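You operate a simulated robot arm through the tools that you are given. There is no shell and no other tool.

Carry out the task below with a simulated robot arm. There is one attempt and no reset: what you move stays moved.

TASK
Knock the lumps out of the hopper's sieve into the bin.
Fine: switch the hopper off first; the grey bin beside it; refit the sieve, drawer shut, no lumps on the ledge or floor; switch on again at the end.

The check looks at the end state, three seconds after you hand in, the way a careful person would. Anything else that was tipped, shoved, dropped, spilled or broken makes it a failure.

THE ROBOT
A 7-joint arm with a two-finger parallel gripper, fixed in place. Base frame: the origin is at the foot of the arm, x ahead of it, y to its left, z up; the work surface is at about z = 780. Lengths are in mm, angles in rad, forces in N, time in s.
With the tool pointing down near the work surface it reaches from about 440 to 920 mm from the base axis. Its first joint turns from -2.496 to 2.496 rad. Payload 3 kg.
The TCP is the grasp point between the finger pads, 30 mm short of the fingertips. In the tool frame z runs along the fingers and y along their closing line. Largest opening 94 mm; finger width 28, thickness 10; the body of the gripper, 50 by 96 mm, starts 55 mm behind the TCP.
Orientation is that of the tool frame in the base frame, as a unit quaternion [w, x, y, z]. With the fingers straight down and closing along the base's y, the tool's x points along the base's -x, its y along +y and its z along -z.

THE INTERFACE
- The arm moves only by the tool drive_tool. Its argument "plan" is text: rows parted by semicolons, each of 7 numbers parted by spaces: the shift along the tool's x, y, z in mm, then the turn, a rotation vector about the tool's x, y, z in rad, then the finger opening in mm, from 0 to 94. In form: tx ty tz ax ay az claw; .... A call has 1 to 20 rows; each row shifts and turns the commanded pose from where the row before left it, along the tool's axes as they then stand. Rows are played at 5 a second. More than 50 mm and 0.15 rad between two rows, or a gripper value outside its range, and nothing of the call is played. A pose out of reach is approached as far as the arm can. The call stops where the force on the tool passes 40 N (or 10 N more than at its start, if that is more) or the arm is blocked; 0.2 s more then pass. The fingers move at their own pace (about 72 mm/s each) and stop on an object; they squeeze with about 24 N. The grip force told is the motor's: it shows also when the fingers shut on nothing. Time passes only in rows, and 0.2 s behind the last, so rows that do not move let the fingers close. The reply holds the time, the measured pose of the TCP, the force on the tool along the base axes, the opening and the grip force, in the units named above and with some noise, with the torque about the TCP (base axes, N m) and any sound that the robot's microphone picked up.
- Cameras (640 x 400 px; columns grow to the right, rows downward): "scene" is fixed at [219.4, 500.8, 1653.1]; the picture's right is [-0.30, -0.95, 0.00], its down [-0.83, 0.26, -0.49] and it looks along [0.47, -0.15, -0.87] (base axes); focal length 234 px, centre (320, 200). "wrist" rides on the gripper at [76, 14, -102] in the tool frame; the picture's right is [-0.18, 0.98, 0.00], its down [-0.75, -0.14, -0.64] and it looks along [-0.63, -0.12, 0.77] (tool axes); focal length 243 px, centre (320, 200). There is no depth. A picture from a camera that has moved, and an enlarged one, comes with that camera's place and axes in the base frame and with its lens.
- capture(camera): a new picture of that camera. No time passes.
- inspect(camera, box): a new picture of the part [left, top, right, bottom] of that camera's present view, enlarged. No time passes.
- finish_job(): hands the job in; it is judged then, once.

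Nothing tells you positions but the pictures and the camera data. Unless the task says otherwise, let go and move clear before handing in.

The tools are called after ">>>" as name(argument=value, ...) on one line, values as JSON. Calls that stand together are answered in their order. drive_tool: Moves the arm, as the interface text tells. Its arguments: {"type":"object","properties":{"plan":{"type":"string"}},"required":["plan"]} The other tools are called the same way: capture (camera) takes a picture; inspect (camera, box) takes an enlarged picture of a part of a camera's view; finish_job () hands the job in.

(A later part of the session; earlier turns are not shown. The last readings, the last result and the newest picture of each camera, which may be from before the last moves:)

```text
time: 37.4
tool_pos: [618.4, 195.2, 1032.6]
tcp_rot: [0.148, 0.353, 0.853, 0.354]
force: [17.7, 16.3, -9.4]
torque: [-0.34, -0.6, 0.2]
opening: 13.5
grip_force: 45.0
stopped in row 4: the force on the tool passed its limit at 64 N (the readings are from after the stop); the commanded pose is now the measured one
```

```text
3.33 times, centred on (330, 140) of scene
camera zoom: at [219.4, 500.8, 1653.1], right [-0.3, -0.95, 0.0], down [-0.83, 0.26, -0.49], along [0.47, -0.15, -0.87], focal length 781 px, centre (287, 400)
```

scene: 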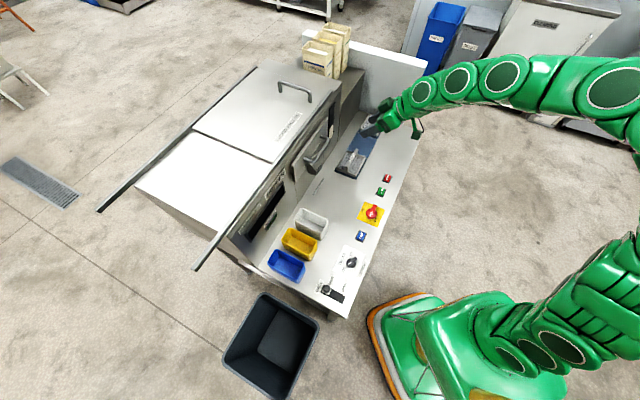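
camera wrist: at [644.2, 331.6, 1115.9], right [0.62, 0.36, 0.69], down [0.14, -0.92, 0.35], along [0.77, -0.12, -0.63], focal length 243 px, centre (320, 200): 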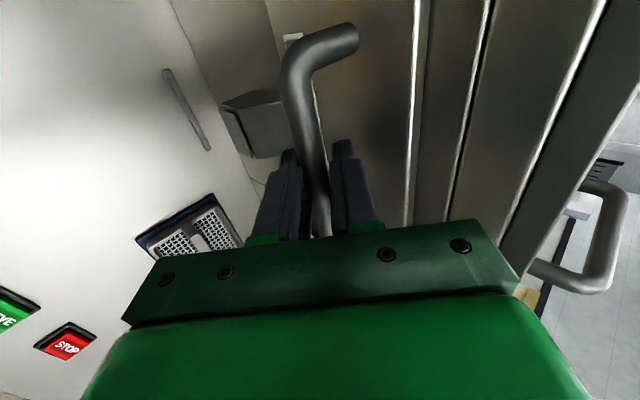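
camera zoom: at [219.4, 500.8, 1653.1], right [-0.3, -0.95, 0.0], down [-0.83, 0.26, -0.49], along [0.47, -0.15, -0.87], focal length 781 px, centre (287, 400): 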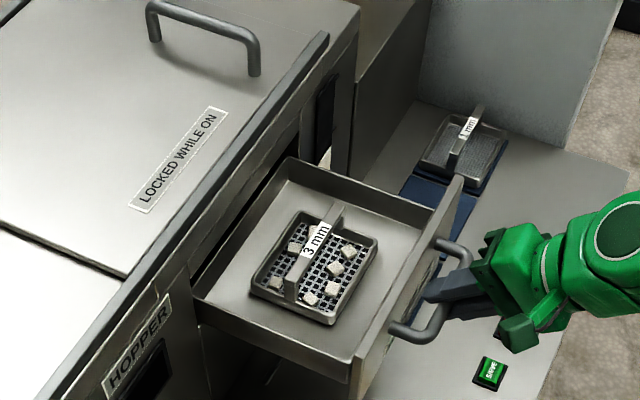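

The drawer is at its out-stop (about 176 mm). Releasing the handle and backing off, then viewing from above.

>>> drive_tool(plan="0 0.7 0.7 0 0 0 20;0 0 0 0 0 0 40;0 0 0 0 0 0 40;0 0 -15 0 0 0 40;0 0 -25 0 0 0 40;0 0 -40 0 0 0 40;0 0 -40 0 0 0 40;0 0 -40 0 0 0 40;0 0 0 0 0 0 40")

>>> capture(camera="wrist")

>>> inspect(camera="scene", box=[290, 110, 390, 190])

```text
time: 39.4
tool_pos: [540.2, 117.6, 1148.0]
tcp_rot: [0.148, 0.353, 0.853, 0.355]
force: [0.1, -0.2, -1.0]
torque: [0.03, 0.0, -0.01]
opening: 40.0
grip_force: 0.1
```

```text
taken
camera wrist: at [441.4, 127.5, 1230.2], right [0.62, 0.36, 0.7], down [0.14, -0.92, 0.35], along [0.77, -0.12, -0.62], focal length 243 px, centre (320, 200)
```

wrist: 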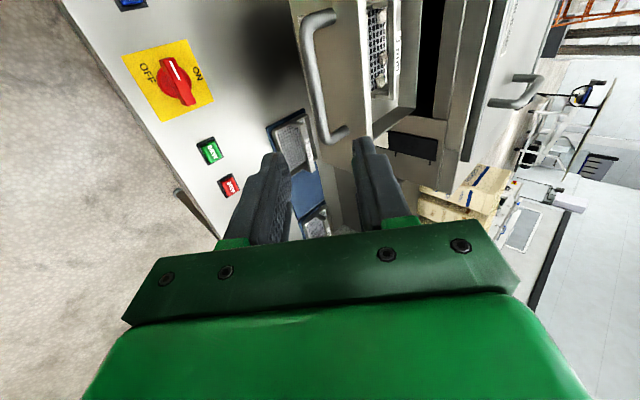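

```text
5.00 times, centred on (340, 150) of scene
camera zoom: at [219.4, 500.8, 1653.1], right [-0.3, -0.95, 0.0], down [-0.83, 0.26, -0.49], along [0.47, -0.15, -0.87], focal length 1171 px, centre (220, 450)
```

zoom: 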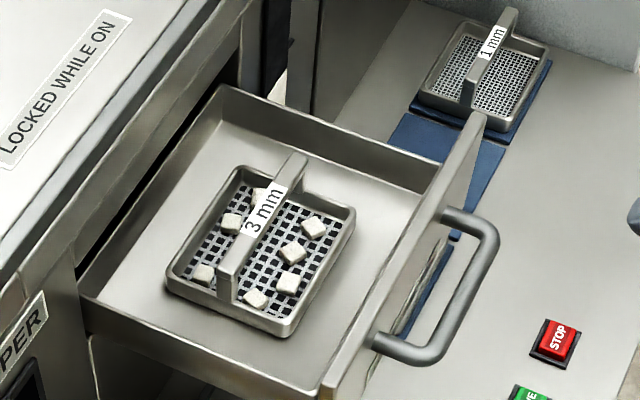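

The sieve ("3 mm", bridge handle along the machine's width) carries about 7–8 lumps. I'll now set the tool vertical, roll it 180° and later lean it 45° along the bridge so the wrist stays clear when I invert the sieve.

>>> drive_tool(plan="0 0 0 0.131 0 0 60;0 0 0 0.131 0 0 60;0 0 0 0.131 0 0 60;0 0 0 0.131 0 0 60;0 0 0 0.131 0 0 60;0 0 0 0.131 0 0 60;0 0 -10 0 0 -0.15 60;0 0 -10 0 0 -0.15 60;0 0 -10 0 0 -0.15 60;0 0 -10 0 0 -0.15 60;0 0 -10 0 0 -0.15 60;0 0 0 0 0 -0.15 60;0 0 0 0 0 -0.15 60;0 0 0 0 0 -0.15 60;0 0 0 0 0 -0.15 60;0 0 0 0 0 -0.15 60;0 0 0 0 0 -0.07 60;0 0 0 0 0 0 60")

>>> drive_tool(plan="0 0 0 0 0 -0.15 60;0 0 0 0 0 -0.15 60;0 0 0 0 0 -0.15 60;0 0 0 0 0 -0.15 60;0 0 0 0 0 -0.15 60;0 0 0 0 0 -0.15 60;0 0 0 0 0 -0.15 60;0 0 0 0 0 -0.15 60;0 0 0 0 0 -0.15 60;0 0 0 0 0 -0.15 60;0 0 0 0 0 -0.072 60;0 0 0 0 0 0 60")

>>> capture(camera="wrist")

>>> capture(camera="scene")

```text
time: 43.2
tool_pos: [538.8, 115.8, 1195.4]
tcp_rot: [0.001, -0.382, 0.924, -0.001]
force: [0.1, 0.3, 0.0]
torque: [0.02, -0.01, -0.02]
opening: 59.7
grip_force: 0.0
```

```text
time: 45.8
tool_pos: [537.9, 116.7, 1195.5]
tcp_rot: [0.0, 0.924, -0.382, 0.002]
force: [0.2, -1.0, -0.6]
torque: [0.0, 0.02, -0.03]
opening: 60.1
grip_force: 0.1
```

```text
taken
camera wrist: at [580.2, 53.4, 1297.0], right [-0.82, -0.57, 0.0], down [-0.44, 0.63, 0.64], along [-0.36, 0.53, -0.77], focal length 243 px, centre (320, 200)
```

wrist: 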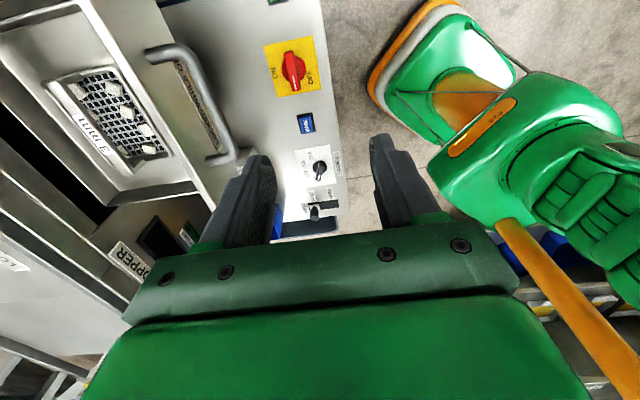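

```text
taken
```

scene: 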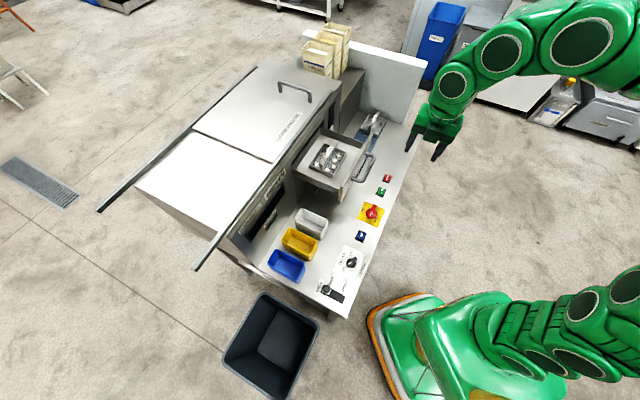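

>>> drive_tool(plan="-3.7 -37 3 0 0 0 60;-3.7 -37 3 0 0 0 60;-3.7 -37 3 0 0 0 60;-3.7 -37 3 0 0 0 60;-3.7 -37 3 0 0 0 60;-3.7 -37 3 0 0 0 60;-3.7 -37 3 0 0 0 60;0 0 0 0 0 0 60;0 0 0 0 0 0 60")

>>> capture(camera="wrist")

>>> inspect(camera="wrist", box=[200, 0, 440, 150])

```text
time: 47.8
tool_pos: [703.8, 319.4, 1177.0]
tcp_rot: [0.0, 0.924, -0.383, 0.001]
force: [0.1, 0.6, 0.2]
torque: [-0.02, 0.0, -0.02]
opening: 59.7
grip_force: 0.1
```

```text
taken
camera wrist: at [746.5, 255.8, 1278.5], right [-0.83, -0.56, 0.0], down [-0.43, 0.63, 0.64], along [-0.36, 0.53, -0.77], focal length 243 px, centre (320, 200)
```

wrist: 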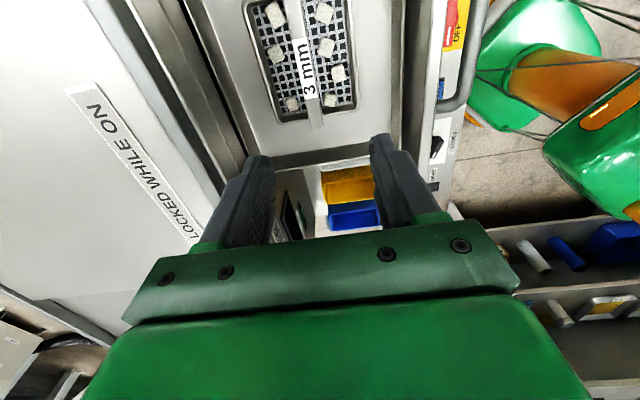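

```text
2.67 times, centred on (320, 75) of wrist
camera zoom: at [746.5, 255.8, 1278.5], right [-0.83, -0.56, 0.0], down [-0.43, 0.63, 0.64], along [-0.36, 0.53, -0.77], focal length 647 px, centre (320, 533)
```

zoom: 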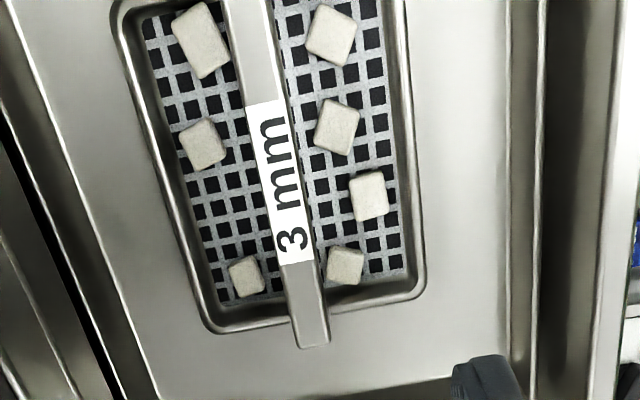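

>>> inspect(camera="scene", box=[315, 135, 365, 185])

>>> drive_tool(plan="15 0 0 0 0 0 60;20 0 0 0 0 0 60;20 0 0 0 0 0 60;0 0 0 0 0 0 60;0 0 0 0 0 0 60")

>>> inspect(camera="wrist", box=[200, 0, 440, 150])

```text
8.00 times, centred on (340, 160) of scene
camera zoom: at [219.4, 500.8, 1653.1], right [-0.3, -0.95, 0.0], down [-0.83, 0.26, -0.49], along [0.47, -0.15, -0.87], focal length 1874 px, centre (160, 520)
```

zoom: 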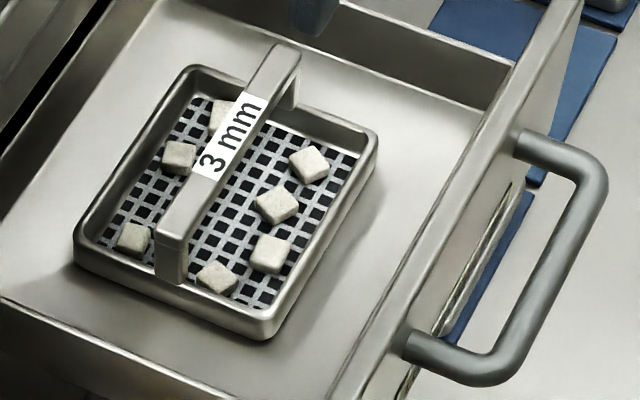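

```text
time: 49.0
tool_pos: [741.8, 278.6, 1174.1]
tcp_rot: [-0.001, 0.924, -0.383, 0.0]
force: [0.1, 0.0, -0.5]
torque: [0.01, -0.02, 0.01]
opening: 60.0
grip_force: 0.0
```

```text
2.67 times, centred on (320, 75) of wrist
camera zoom: at [784.1, 214.9, 1276.4], right [-0.83, -0.56, 0.0], down [-0.43, 0.63, 0.64], along [-0.36, 0.53, -0.77], focal length 647 px, centre (320, 533)
```

zoom: 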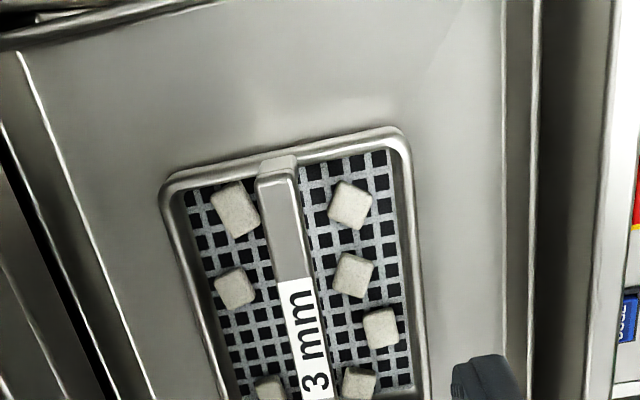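

Two-view triangulation puts the bridge bar at z≈1020–1026, centred near s=303 mm along / w=730 mm deep in machine axes (base ≈ (728, 307)). Now leaning the tool 45° along the bridge and moving to a pre-grasp position.

>>> drive_tool(plan="0 0 0 0 0.131 0 50;0 0 0 0 0.131 0 50;0 0 0 0 0.131 0 50;0 0 0 0 0.131 0 40;0 0 0 0 0.131 0 40;0 0 0 0 0.13 0 40;-30 -2 0 0 0 0 40;-30 -3 0 0 0 0 40;-30 -3 0 0 0 0 40;0 0 0 0 0 0 40;0 0 0 0 0 0 40")

>>> capture(camera="wrist")

>>> inspect(camera="scene", box=[270, 70, 430, 190])

```text
time: 51.4
tool_pos: [703.0, 329.6, 1112.0]
tcp_rot: [0.145, 0.853, -0.353, 0.355]
force: [-0.5, 0.8, -0.4]
torque: [-0.02, 0.0, -0.01]
opening: 39.9
grip_force: 0.0
```

```text
taken
camera wrist: at [678.4, 333.6, 1237.4], right [-0.79, -0.6, -0.13], down [-0.6, 0.8, -0.08], along [0.15, 0.02, -0.99], focal length 243 px, centre (320, 200)
```

wrist: 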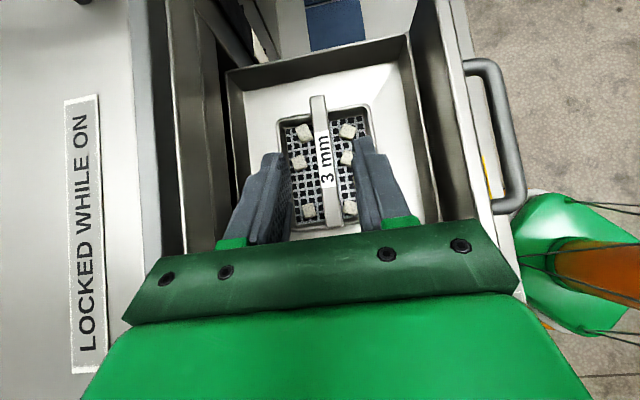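

```text
3.33 times, centred on (350, 130) of scene
camera zoom: at [219.4, 500.8, 1653.1], right [-0.3, -0.95, 0.0], down [-0.83, 0.26, -0.49], along [0.47, -0.15, -0.87], focal length 781 px, centre (220, 433)
```

zoom: 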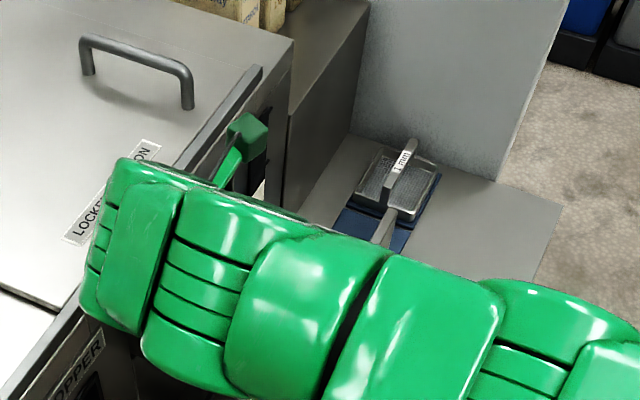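

>>> inspect(camera="wrist", box=[240, 80, 400, 240])

```text
2.50 times, centred on (320, 160) of wrist
camera zoom: at [678.4, 333.6, 1237.4], right [-0.79, -0.6, -0.13], down [-0.6, 0.8, -0.08], along [0.15, 0.02, -0.99], focal length 606 px, centre (320, 300)
```

zoom: 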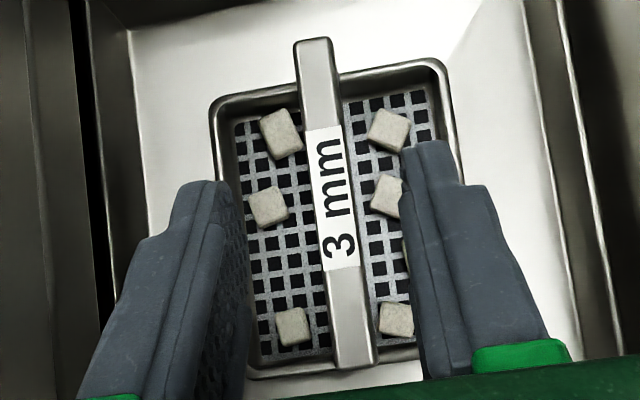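

The bar lines up with the tool axis (about 1.4 mm off). Moving onto the approach line, then sliding in along the tool axis.

>>> drive_tool(plan="-13 -0.7 0 0 0 0 40;-13 -0.7 0 0 0 0 40;-12.5 0 0 0 0 0 40;0 0 15 0 0 0 40;0 0 15 0 0 0 40;0 0 15 0 0 0 40;0 0 0 0 0 0 40;0 0 0 0 0 0 40")

>>> inspect(camera="wrist", box=[240, 80, 400, 240])

```text
time: 53.2
tool_pos: [707.2, 327.3, 1053.8]
tcp_rot: [0.146, 0.853, -0.354, 0.354]
force: [0.3, 0.0, 0.3]
torque: [-0.02, 0.02, 0.03]
opening: 40.0
grip_force: 0.1
```

```text
2.50 times, centred on (320, 160) of wrist
camera zoom: at [682.6, 330.5, 1178.5], right [-0.79, -0.6, -0.13], down [-0.6, 0.8, -0.08], along [0.15, 0.02, -0.99], focal length 606 px, centre (320, 300)
```

zoom: 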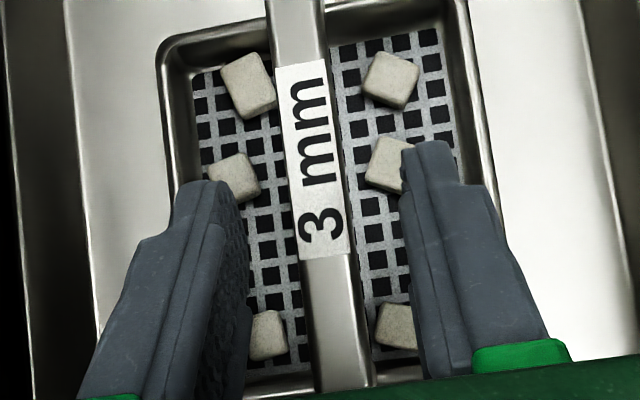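

>>> drive_tool(plan="0 -0.9 8 0 0 0 40;0 -0.9 8 0 0 0 40;0 0 8 0 0 0 40;0 0 7 0 0 0 40;0 0 0 0 0 0 40;0 0 0 0 0 0 40")

>>> inspect(camera="wrist", box=[240, 80, 400, 240])

```text
time: 54.6
tool_pos: [724.0, 312.2, 1031.6]
tcp_rot: [0.146, 0.853, -0.354, 0.355]
force: [0.6, 0.1, -0.7]
torque: [-0.02, 0.03, -0.01]
opening: 39.8
grip_force: 0.1
```

```text
2.50 times, centred on (320, 160) of wrist
camera zoom: at [699.8, 316.1, 1157.5], right [-0.79, -0.6, -0.13], down [-0.6, 0.8, -0.08], along [0.15, 0.02, -0.99], focal length 606 px, centre (320, 300)
```

zoom: 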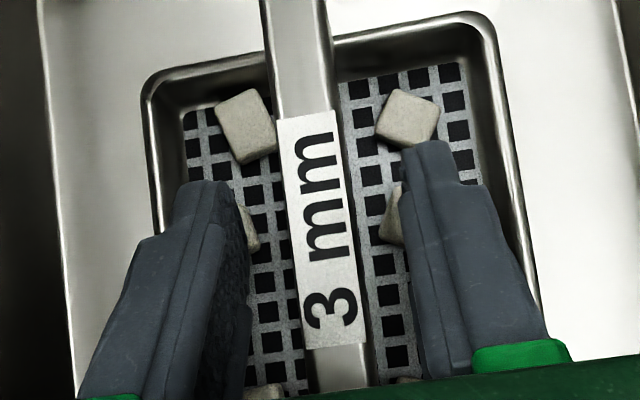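

>>> drive_tool(plan="0 0 0 0 0 0 30;0 0 0 0 0 0 22;0 0 0 0 0 0 16;0 0 0 0 0 0 10;0 0 0 0 0 0 6;0 0 0 0 0 0 6")

>>> inspect(camera="wrist", box=[240, 80, 400, 240])

```text
time: 56.0
tool_pos: [724.8, 313.1, 1030.4]
tcp_rot: [0.145, 0.854, -0.353, 0.354]
force: [-1.2, 0.1, -0.2]
torque: [0.01, 0.04, -0.03]
opening: 18.8
grip_force: 24.0
```

```text
2.50 times, centred on (320, 160) of wrist
camera zoom: at [699.8, 316.1, 1157.5], right [-0.79, -0.6, -0.13], down [-0.6, 0.8, -0.08], along [0.15, 0.02, -0.99], focal length 606 px, centre (320, 300)
```

zoom: 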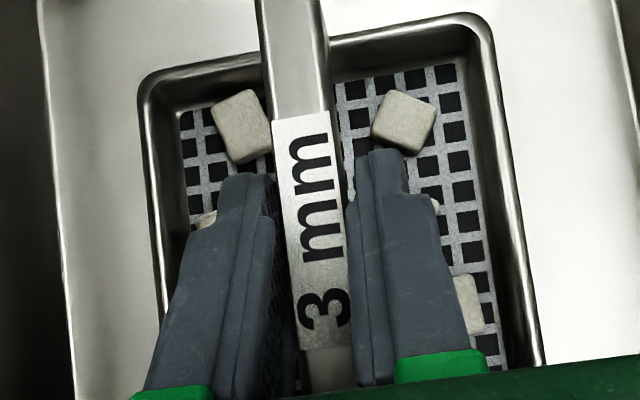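

Gripped the bridge (18.8 mm, 24 N). Lifting slowly straight up.

>>> drive_tool(plan="3.5 0 -3.5 0 0 0 6;3.5 0 -3.5 0 0 0 6;7 0 -7 0 0 0 6;7 0 -7 0 0 0 6;0 0 0 0 0 0 6")

>>> capture(camera="wrist")

>>> inspect(camera="scene", box=[270, 70, 430, 190])

```text
time: 57.2
tool_pos: [724.2, 313.3, 1062.6]
tcp_rot: [0.146, 0.853, -0.354, 0.356]
force: [-0.5, 0.3, 2.5]
torque: [0.17, 0.19, 0.0]
opening: 14.3
grip_force: 24.3
```

```text
taken
camera wrist: at [700.0, 315.6, 1187.2], right [-0.79, -0.6, -0.13], down [-0.6, 0.8, -0.08], along [0.15, 0.02, -0.99], focal length 243 px, centre (320, 200)
```

wrist: 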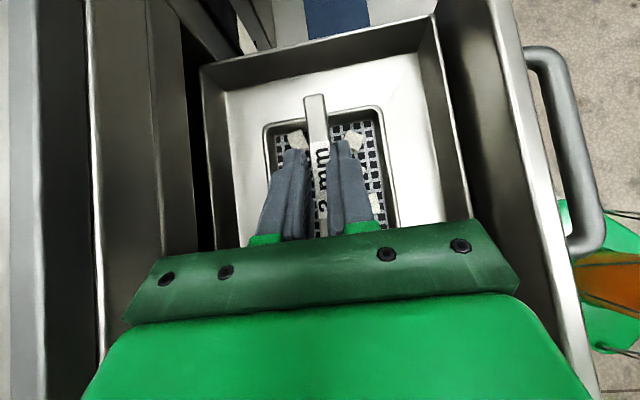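

```text
3.33 times, centred on (350, 130) of scene
camera zoom: at [219.4, 500.8, 1653.1], right [-0.3, -0.95, 0.0], down [-0.83, 0.26, -0.49], along [0.47, -0.15, -0.87], focal length 781 px, centre (220, 433)
```

zoom: 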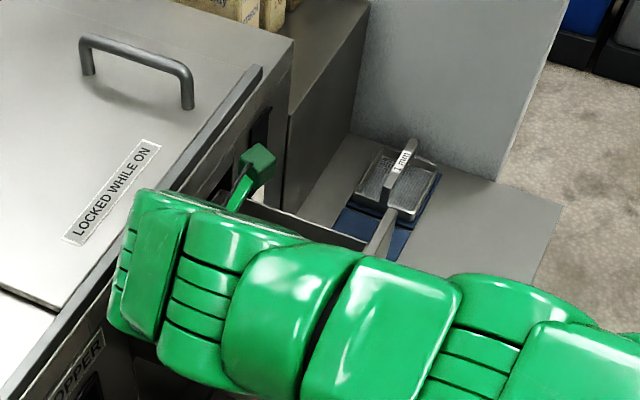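

>>> inspect(camera="wrist", box=[240, 80, 400, 240])

>>> drive_tool(plan="0 0 0 0 0 0 6;0 0 0 0 0 0 6")

```text
2.50 times, centred on (320, 160) of wrist
camera zoom: at [700.0, 315.6, 1187.2], right [-0.79, -0.6, -0.13], down [-0.6, 0.8, -0.08], along [0.15, 0.02, -0.99], focal length 606 px, centre (320, 300)
```

zoom: 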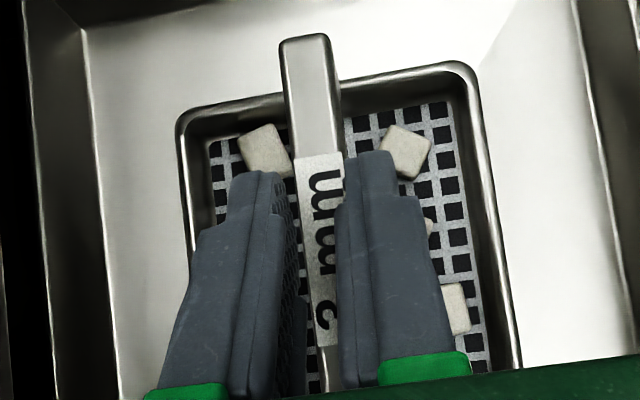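

```text
time: 57.8
tool_pos: [723.4, 312.4, 1062.3]
tcp_rot: [0.146, 0.853, -0.354, 0.355]
force: [0.2, -0.4, 4.8]
torque: [0.28, 0.28, 0.01]
opening: 14.2
grip_force: 24.5
```

The sieve did not come up: the fingers slid up along the bar. I'll look at an identical spare sieve's bridge to understand its cross-section.

>>> inspect(camera="scene", box=[348, 100, 398, 140])

>>> inspect(camera="wrist", box=[270, 80, 370, 150])

```text
10.00 times, centred on (373, 120) of scene
camera zoom: at [219.4, 500.8, 1653.1], right [-0.3, -0.95, 0.0], down [-0.83, 0.26, -0.49], along [0.47, -0.15, -0.87], focal length 2342 px, centre (-210, 1000)
```

zoom: 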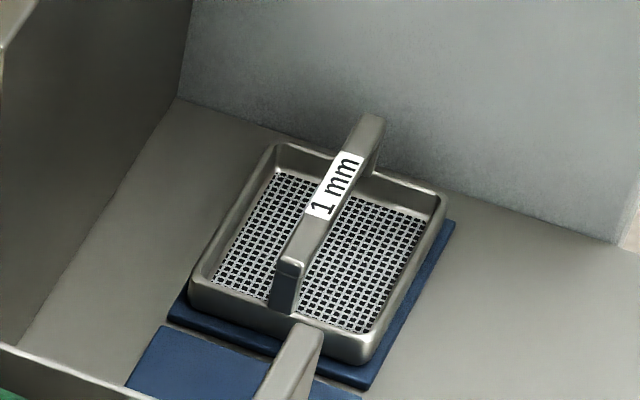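

```text
5.71 times, centred on (320, 115) of wrist
camera zoom: at [700.1, 315.6, 1187.1], right [-0.79, -0.6, -0.13], down [-0.6, 0.8, -0.08], along [0.15, 0.02, -0.99], focal length 1386 px, centre (320, 686)
```

zoom: 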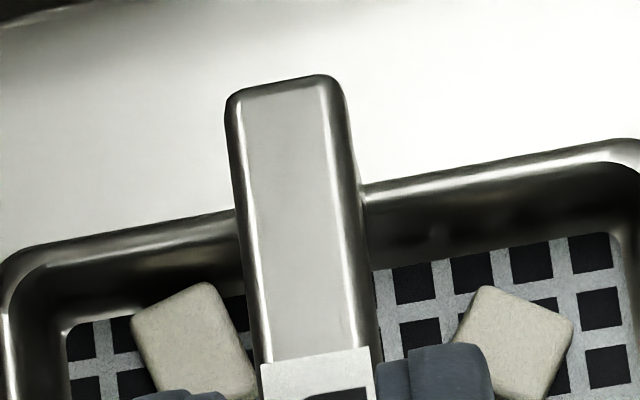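

>>> drive_tool(plan="0 0 0 0 0 0 25;0 0 0 0 0 0 40;0 0 0 0 0 0 40")

>>> inspect(camera="wrist", box=[240, 80, 400, 240])

```text
time: 58.6
tool_pos: [726.2, 312.7, 1060.9]
tcp_rot: [0.145, 0.853, -0.353, 0.355]
force: [1.1, 0.4, 0.4]
torque: [0.03, 0.03, -0.02]
opening: 40.1
grip_force: 0.0
```

```text
2.50 times, centred on (320, 160) of wrist
camera zoom: at [700.1, 315.5, 1186.9], right [-0.79, -0.6, -0.13], down [-0.6, 0.8, -0.08], along [0.15, 0.02, -0.99], focal length 606 px, centre (320, 300)
```

zoom: 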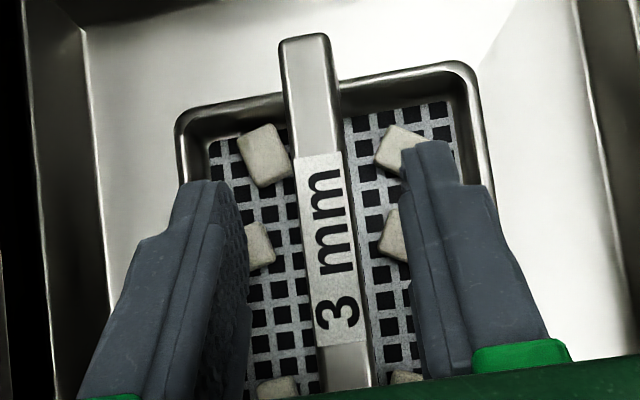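

>>> drive_tool(plan="-7 0 7 0 0 0 40;-7 0 7 0 0 0 40;-5 0 5 0 0 0 40;-3.5 0 3.5 0 0 0 40;0 0 0 0 0 0 40;0 0 0 0 0 0 25;0 0 0 0 0 0 14;0 0 0 0 0 0 8;0 0 0 0 0 0 4;0 0 0 0 0 0 4;0 0 0 0 0 0 4")

>>> inspect(camera="wrist", box=[240, 80, 400, 240])

```text
time: 61.0
tool_pos: [723.9, 313.0, 1027.7]
tcp_rot: [0.145, 0.854, -0.353, 0.355]
force: [0.0, 0.1, -0.4]
torque: [-0.04, -0.04, -0.01]
opening: 18.8
grip_force: 24.0
```

```text
2.50 times, centred on (320, 160) of wrist
camera zoom: at [700.0, 316.2, 1154.5], right [-0.79, -0.6, -0.13], down [-0.6, 0.8, -0.08], along [0.15, 0.02, -0.99], focal length 606 px, centre (320, 300)
```

zoom: 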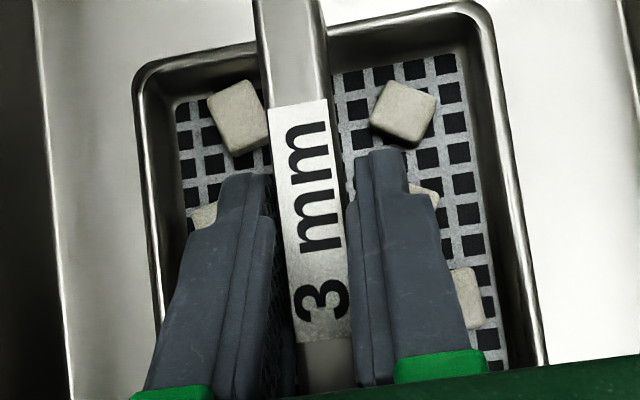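

>>> drive_tool(plan="1.5 0 -1.5 0 0 0 4;1.5 0 -1.5 0 0 0 4;0 0 0 0 0 0 4")

>>> inspect(camera="wrist", box=[240, 80, 400, 240])

```text
time: 61.8
tool_pos: [723.3, 313.6, 1033.0]
tcp_rot: [0.145, 0.854, -0.354, 0.353]
force: [-0.9, -0.5, -2.2]
torque: [0.0, 0.06, -0.02]
opening: 18.7
grip_force: 24.1
```

```text
2.50 times, centred on (320, 160) of wrist
camera zoom: at [700.0, 317.0, 1158.7], right [-0.79, -0.6, -0.13], down [-0.6, 0.8, -0.08], along [0.15, 0.02, -0.99], focal length 606 px, centre (320, 300)
```

zoom: 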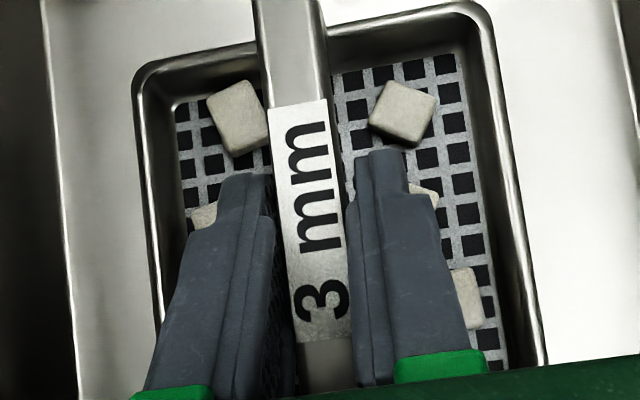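

The sieve is now moving with the gripper (weight about 2 N). Continue lifting gently in small steps.

>>> drive_tool(plan="1.5 0 -1.5 0 0 0 2;1.5 0 -1.5 0 0 0 2;1.5 0 -1.5 0 0 0 2;1.5 0 -1.5 0 0 0 2;0 0 0 0 0 0 2")

>>> inspect(camera="wrist", box=[240, 80, 400, 240])

```text
time: 63.0
tool_pos: [723.8, 312.3, 1042.3]
tcp_rot: [0.146, 0.853, -0.354, 0.354]
force: [-0.2, -0.2, -1.1]
torque: [-0.01, 0.02, 0.0]
opening: 18.8
grip_force: 23.8
```

```text
2.50 times, centred on (320, 160) of wrist
camera zoom: at [699.5, 316.2, 1167.6], right [-0.79, -0.6, -0.13], down [-0.6, 0.8, -0.08], along [0.15, 0.02, -0.99], focal length 606 px, centre (320, 300)
```

zoom: 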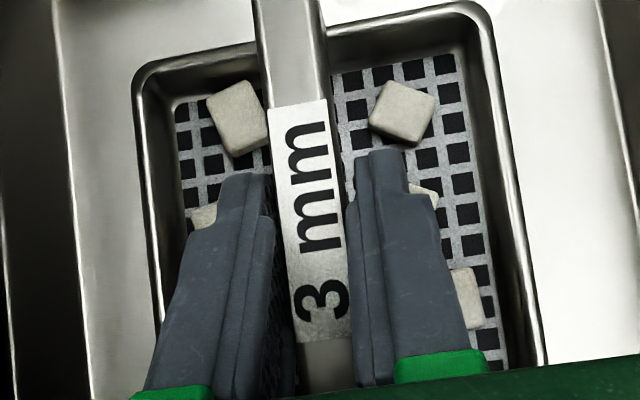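

It's holding, but the bar seems tapered and my earlier grip slipped, so I'll set it back in its seat and regrip about 4 mm deeper for security before carrying it.

>>> drive_tool(plan="-1.5 0 1.5 0 0 0 2;-1.5 0 1.5 0 0 0 2;-1.5 0 1.5 0 0 0 2;-1.5 0 1.5 0 0 0 2;-1.5 0 1.5 0 0 0 2;-1.5 0 1.5 0 0 0 2;0 0 0 0 0 0 2;0 0 0 0 0 0 2")

>>> inspect(camera="wrist", box=[240, 80, 400, 240])

```text
time: 64.8
tool_pos: [724.3, 313.3, 1029.4]
tcp_rot: [0.145, 0.853, -0.354, 0.355]
force: [-0.7, 0.8, 0.8]
torque: [-0.09, -0.03, -0.01]
opening: 18.5
grip_force: 24.4
```

```text
2.50 times, centred on (320, 160) of wrist
camera zoom: at [699.6, 316.7, 1154.6], right [-0.79, -0.6, -0.13], down [-0.6, 0.8, -0.08], along [0.15, 0.02, -0.99], focal length 606 px, centre (320, 300)
```

zoom: 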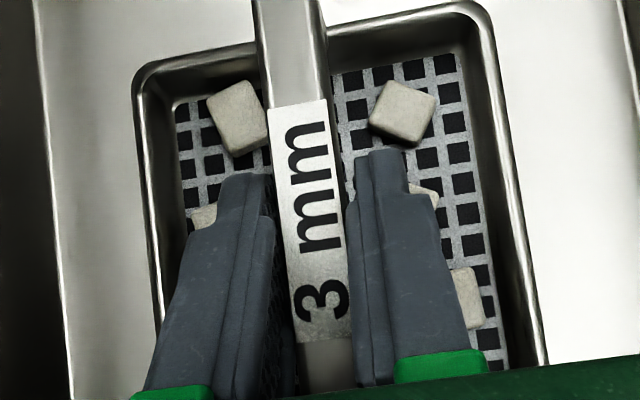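

>>> drive_tool(plan="0 0 0 0 0 0 25;0 0 0 0 0 0 36;0 0 0 0 0 0 36;-1.6 0 1.6 0 0 0 36;-1.6 0 1.6 0 0 0 36;0 0 0 0 0 0 36;0 0 0 0 0 0 25;0 0 0 0 0 0 14;0 0 0 0 0 0 6;0 0 0 0 0 0 2;0 0 0 0 0 0 2")

>>> inspect(camera="wrist", box=[240, 80, 400, 240])

```text
time: 67.2
tool_pos: [724.0, 313.9, 1023.7]
tcp_rot: [0.146, 0.853, -0.354, 0.355]
force: [0.0, -0.1, 1.3]
torque: [0.04, -0.01, 0.04]
opening: 18.9
grip_force: 23.9
```

```text
2.50 times, centred on (320, 160) of wrist
camera zoom: at [699.3, 316.7, 1149.7], right [-0.79, -0.6, -0.13], down [-0.6, 0.8, -0.08], along [0.15, 0.02, -0.99], focal length 606 px, centre (320, 300)
```

zoom: 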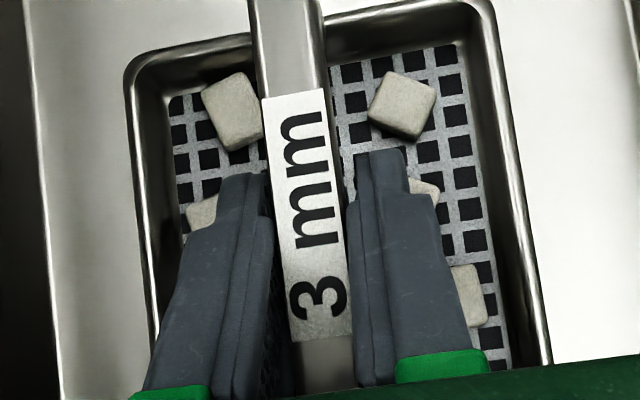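

Deeper grip seated (18.9 mm). Lifting slowly again and verifying.

>>> drive_tool(plan="1.5 0 -1.5 0 0 0 2;1.5 0 -1.5 0 0 0 2;1.5 0 -1.5 0 0 0 2;2 0 -2 0 0 0 2;2 0 -2 0 0 0 2;3 0 -3 0 0 0 2;3 0 -3 0 0 0 2;3 0 -3 0 0 0 2;3 0 -3 0 0 0 2;0 0 0 0 0 0 2")

>>> capture(camera="wrist")

```text
time: 69.4
tool_pos: [724.9, 313.7, 1052.7]
tcp_rot: [0.146, 0.853, -0.354, 0.354]
force: [1.1, 0.0, -1.6]
torque: [0.03, 0.01, -0.01]
opening: 19.0
grip_force: 24.0
```

```text
taken
camera wrist: at [700.1, 317.0, 1178.9], right [-0.79, -0.6, -0.13], down [-0.6, 0.8, -0.08], along [0.15, 0.02, -0.99], focal length 243 px, centre (320, 200)
```

wrist: 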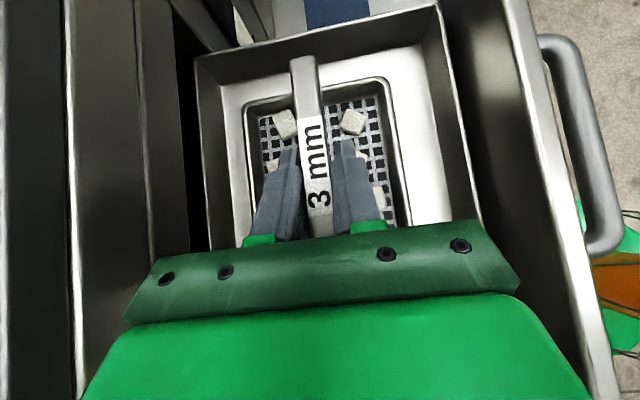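

Lifted and stable. Continue up to clear the drawer and front panel.

>>> drive_tool(plan="4 0 -4 0 0 0 2;5 0 -5 0 0 0 2;5 0 -5 0 0 0 2;5 0 -5 0 0 0 2;5 0 -5 0 0 0 2;5 0 -5 0 0 0 2;5 0 -5 0 0 0 2;5 0 -5 0 0 0 2;5 0 -5 0 0 0 2;5 0 -5 0 0 0 2;5 0 -5 0 0 0 2;5 0 -5 0 0 0 2;5 0 -5 0 0 0 2;5 0 -5 0 0 0 2;5 0 -5 0 0 0 2;0 0 0 0 0 0 2")

>>> capture(camera="wrist")

>>> capture(camera="scene")

```text
time: 72.8
tool_pos: [723.1, 312.2, 1156.8]
tcp_rot: [0.146, 0.853, -0.354, 0.355]
force: [0.4, 0.4, -0.6]
torque: [0.01, 0.04, 0.0]
opening: 19.2
grip_force: 24.2
```

```text
taken
camera wrist: at [699.2, 316.0, 1283.6], right [-0.79, -0.6, -0.13], down [-0.6, 0.8, -0.08], along [0.15, 0.02, -0.99], focal length 243 px, centre (320, 200)
```

wrist: 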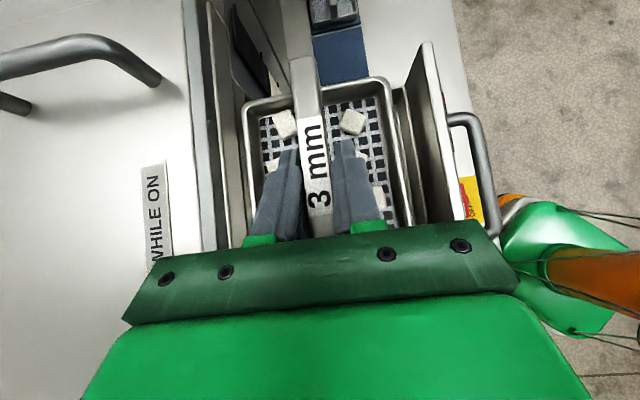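

```text
taken
```

scene: 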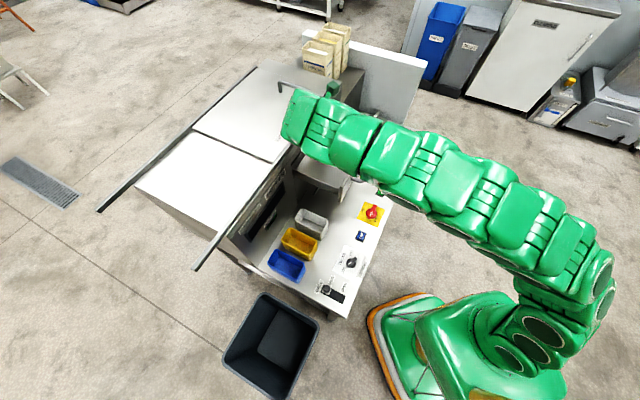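

Sieve is up with the lumps still on it. Now back away from the hopper toward the robot.

>>> drive_tool(plan="0 8 0 0 0 0 2;0 14 0 0 0 0 2;0 18 0 0 0 0 2;0 18 0 0 0 0 2;0 18 0 0 0 0 2;0 18 0 0 0 0 2;0 18 0 0 0 0 2;0 12 0 0 0 0 2;0 6 0 0 0 0 2;0 0 0 0 0 0 2")

>>> inspect(camera="scene", box=[270, 70, 430, 220])

```text
time: 75.0
tool_pos: [629.3, 221.4, 1158.2]
tcp_rot: [0.147, 0.853, -0.354, 0.353]
force: [0.3, -0.1, -1.8]
torque: [0.03, -0.03, 0.02]
opening: 19.3
grip_force: 23.9
```

```text
2.67 times, centred on (350, 145) of scene
camera zoom: at [219.4, 500.8, 1653.1], right [-0.3, -0.95, 0.0], down [-0.83, 0.26, -0.49], along [0.47, -0.15, -0.87], focal length 625 px, centre (240, 347)
```

zoom: 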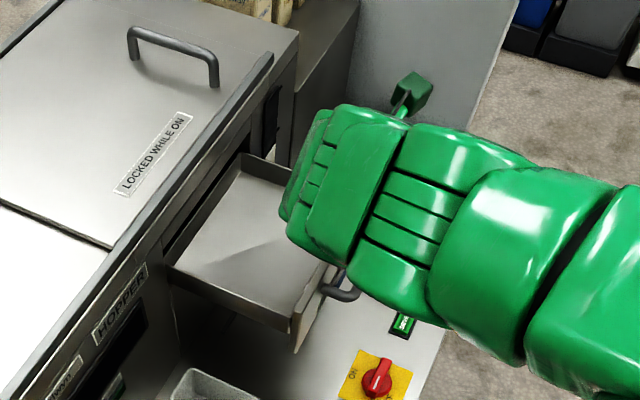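

>>> drive_tool(plan="-8 0 -8 0 0 0 2;-13 0 -13 0 0 0 2;-17 0 -17 0 0 0 2;-17 0 -17 0 0 0 2;-17 0 -17 0 0 0 2;-17 0 -17 0 0 0 2;-17 0 -17 0 0 0 2;-17 0 -17 0 0 0 2;-17 0 -17 0 0 0 2;-17 0 -17 0 0 0 2;-12 0 -12 0 0 0 2;-6 0 -6 0 0 0 2;0 0 0 0 0 0 2")

>>> capture(camera="wrist")

>>> capture(camera="scene")

```text
time: 77.8
tool_pos: [456.2, 397.9, 1157.8]
tcp_rot: [0.146, 0.853, -0.354, 0.354]
force: [-0.3, 0.4, -1.9]
torque: [0.03, 0.04, -0.02]
opening: 18.8
grip_force: 24.3
```

```text
taken
camera wrist: at [431.4, 400.4, 1283.0], right [-0.79, -0.6, -0.13], down [-0.6, 0.8, -0.08], along [0.15, 0.02, -0.99], focal length 243 px, centre (320, 200)
```

wrist: 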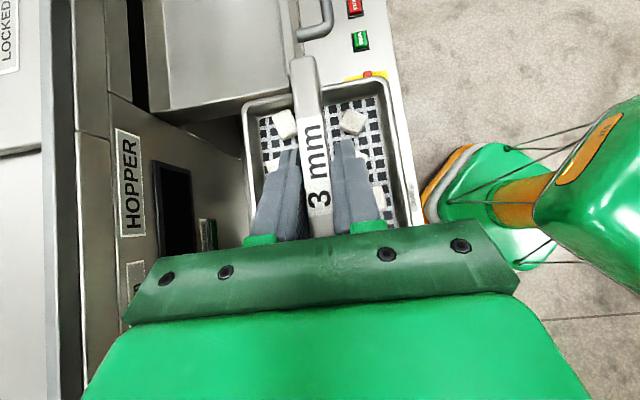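

```text
taken
```

scene: 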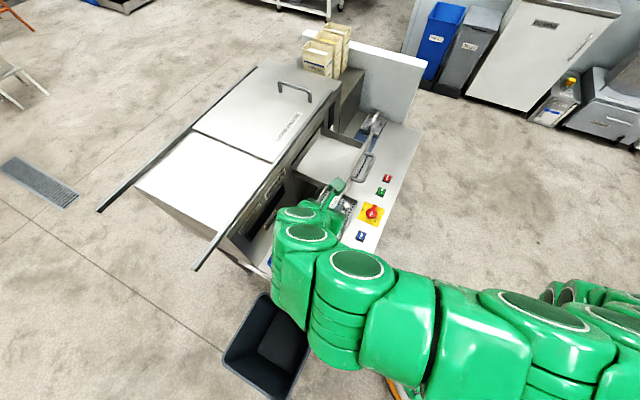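

>>> inspect(camera="scene", box=[285, 115, 385, 195])

>>> inspect(camera="scene", box=[200, 270, 350, 400])

```text
5.00 times, centred on (335, 155) of scene
camera zoom: at [219.4, 500.8, 1653.1], right [-0.3, -0.95, 0.0], down [-0.83, 0.26, -0.49], along [0.47, -0.15, -0.87], focal length 1171 px, centre (245, 425)
```

zoom: 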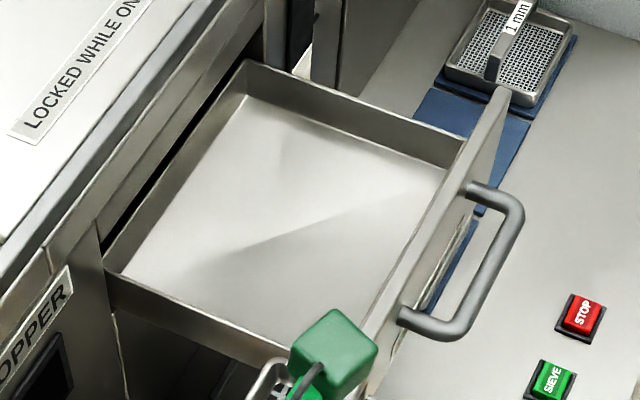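

```text
3.08 times, centred on (275, 335) of scene
camera zoom: at [219.4, 500.8, 1653.1], right [-0.3, -0.95, 0.0], down [-0.83, 0.26, -0.49], along [0.47, -0.15, -0.87], focal length 721 px, centre (458, -215)
```

zoom: 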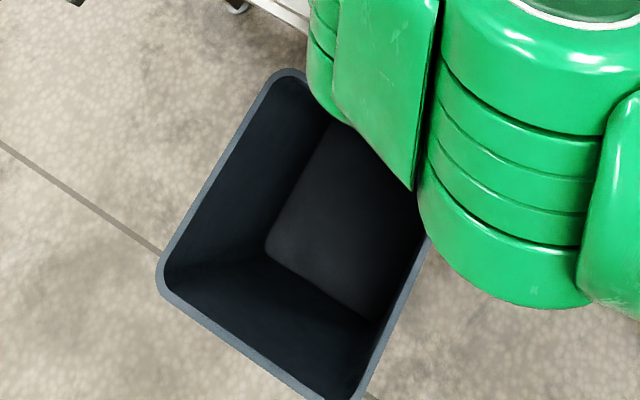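

The drawer floor is a plain tray; the bin centre works out near (246, 708) with its rim around z≈450. Carrying the sieve further left, then I'll yaw so the dump happens with the wrist on the robot side.

>>> drive_tool(plan="-8 3 -8 0 0 0 2;-13 4 -13 0 0 0 2;-17 5 -17 0 0 0 2;-17 5 -17 0 0 0 2;-17 5 -17 0 0 0 2;-17 5 -17 0 0 0 2;-17 5 -17 0 0 0 2;-17 5 -17 0 0 0 2;-17 4 -17 0 0 0 2;-17 3 -17 0 0 0 2;-11 0 -11 0 0 0 2;-5 0 -5 0 0 0 2;0 0 0 0 0 0 2")

>>> drive_tool(plan="0 0 0 -0.05 0 0.05 2;0 0 0 -0.08 0 0.08 2;0 0 0 -0.095 0 0.095 2;0 0 0 -0.095 0 0.095 2;0 0 0 -0.095 0 0.095 2;0 0 0 -0.095 0 0.095 2;0 0 0 -0.08 0 0.08 2;0 0 0 -0.06 0 0.06 2;0 0 0 -0.034 0 0.034 2;0 0 0 0 0 0 2")

>>> capture(camera="wrist")

>>> capture(camera="scene")

```text
time: 80.6
tool_pos: [253.7, 539.9, 1156.6]
tcp_rot: [0.146, 0.853, -0.353, 0.355]
force: [0.2, -0.1, -1.8]
torque: [0.05, 0.03, 0.03]
opening: 18.9
grip_force: 24.0
```

```text
time: 82.8
tool_pos: [238.6, 470.3, 1030.8]
tcp_rot: [-0.278, -0.631, 0.676, -0.262]
force: [-0.3, 1.2, -2.2]
torque: [0.0, 0.0, 0.02]
opening: 19.0
grip_force: 24.0
out of reach, approached as far as the arm can: row 1, 2, 3, 4, 5, 6, 7, 9
```

```text
taken
camera wrist: at [224.5, 490.6, 1156.0], right [-0.97, 0.2, -0.13], down [0.21, 0.97, -0.08], along [0.11, -0.1, -0.99], focal length 243 px, centre (320, 200)
```

wrist: 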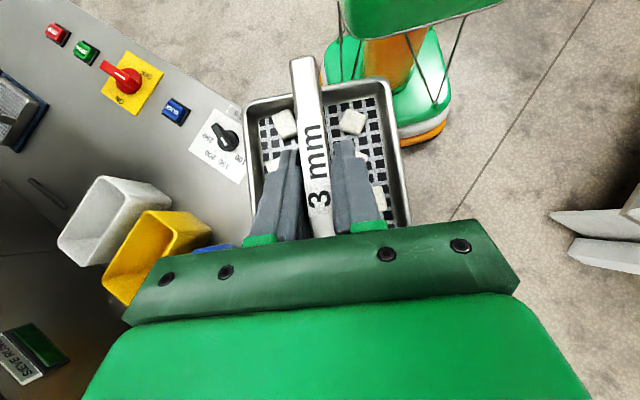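

```text
taken
```

scene: 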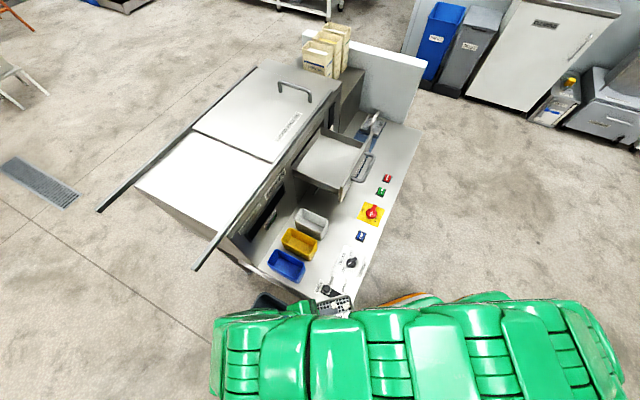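

The yaw at that height hit a joint limit and the arm settled lower (sieve still level and held). I'll check where it stands now.

>>> drive_tool(plan="0 0 0 0 0 0 2")

>>> inspect(camera="scene", box=[200, 220, 400, 340])

```text
time: 83.2
tool_pos: [239.6, 471.2, 1029.7]
tcp_rot: [-0.279, -0.63, 0.676, -0.262]
force: [0.8, 0.8, -1.8]
torque: [0.02, 0.01, 0.05]
opening: 19.1
grip_force: 23.9
```

```text
3.20 times, centred on (300, 280) of scene
camera zoom: at [219.4, 500.8, 1653.1], right [-0.3, -0.95, 0.0], down [-0.83, 0.26, -0.49], along [0.47, -0.15, -0.87], focal length 750 px, centre (384, -56)
```

zoom: 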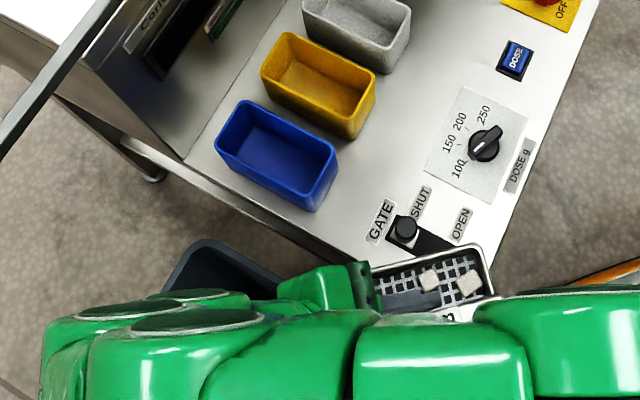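

>>> drive_tool(plan="-10 0.4 -1.5 0 0 0 2;-16 0.6 -2.5 0 0 0 2;-20 0.8 -3 0 0 0 2;-20 0.8 -3 0 0 0 2;-20 0.8 -3 0 0 0 2;-14 0.6 -2.5 0 0 0 2;-8 0.4 -1.5 0 0 0 2;0 0 0 0 0 0 2")

>>> capture(camera="wrist")

```text
time: 85.0
tool_pos: [238.3, 530.8, 959.3]
tcp_rot: [-0.278, -0.63, 0.676, -0.262]
force: [0.8, 0.1, -0.9]
torque: [-0.01, -0.03, 0.03]
opening: 19.1
grip_force: 23.7
out of reach, approached as far as the arm can: row 2, 4, 5, 6
```

```text
taken
camera wrist: at [223.8, 550.5, 1085.9], right [-0.97, 0.2, -0.13], down [0.21, 0.97, -0.08], along [0.11, -0.1, -0.99], focal length 243 px, centre (320, 200)
```

wrist: 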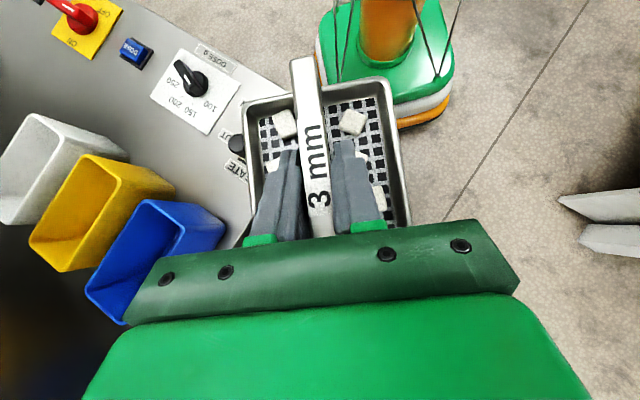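

The inward-leaning direction is limiting reach, so I'll yaw part-way back (about 35°) to lean more sideways before going out over the bin.

>>> drive_tool(plan="0 0 0 0.05 0 -0.05 2;0 0 0 0.08 0 -0.08 2;0 0 0 0.1 0 -0.1 2;0 0 0 0.1 0 -0.1 2;0 0 0 0.06 0 -0.06 2;0 0 0 0.04 0 -0.04 2;0 0 0 0 0 0 2")

>>> capture(camera="scene")

```text
time: 86.6
tool_pos: [237.8, 532.0, 958.8]
tcp_rot: [0.188, 0.803, -0.456, 0.333]
force: [-0.2, 0.4, -1.5]
torque: [0.04, -0.02, 0.02]
opening: 19.3
grip_force: 24.7
```

```text
taken
```

scene: 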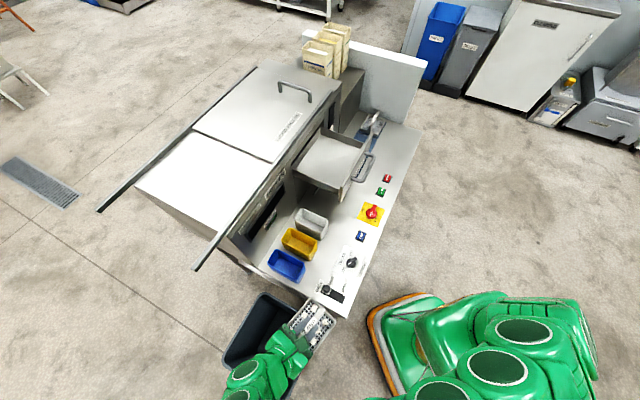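

>>> drive_tool(plan="-7 -5 -2 0 0 0 2;-12 -9 -4 0 0 0 2;-15 -12 -5 0 0 0 2;-15 -12 -5 0 0 0 2;-15 -12 -5 0 0 0 2;-15 -12 -5 0 0 0 2;-15 -12 -5 0 0 0 2;-15 -11 -5 0 0 0 2;-10 -8 -3 0 0 0 2;-5 -4 -2 0 0 0 2;0 0 0 0 0 0 2")

>>> capture(camera="wrist")

>>> capture(camera="scene")

```text
time: 89.0
tool_pos: [256.3, 654.5, 910.4]
tcp_rot: [0.188, 0.804, -0.455, 0.334]
force: [-0.3, -0.3, -1.6]
torque: [0.0, 0.01, 0.02]
opening: 19.1
grip_force: 23.6
out of reach, approached as far as the arm can: row 8, 9, 10
```

```text
taken
camera wrist: at [233.5, 663.7, 1036.5], right [-0.91, -0.39, -0.13], down [-0.39, 0.92, -0.08], along [0.15, -0.02, -0.99], focal length 243 px, centre (320, 200)
```

wrist: 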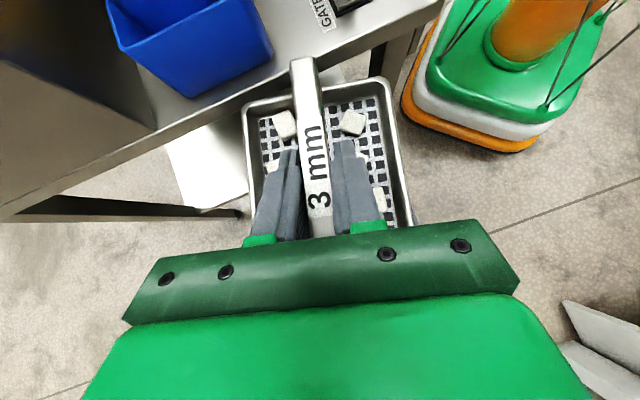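

```text
taken
```

scene: 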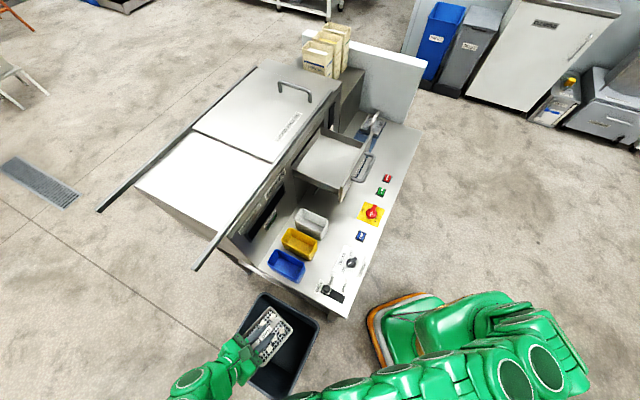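

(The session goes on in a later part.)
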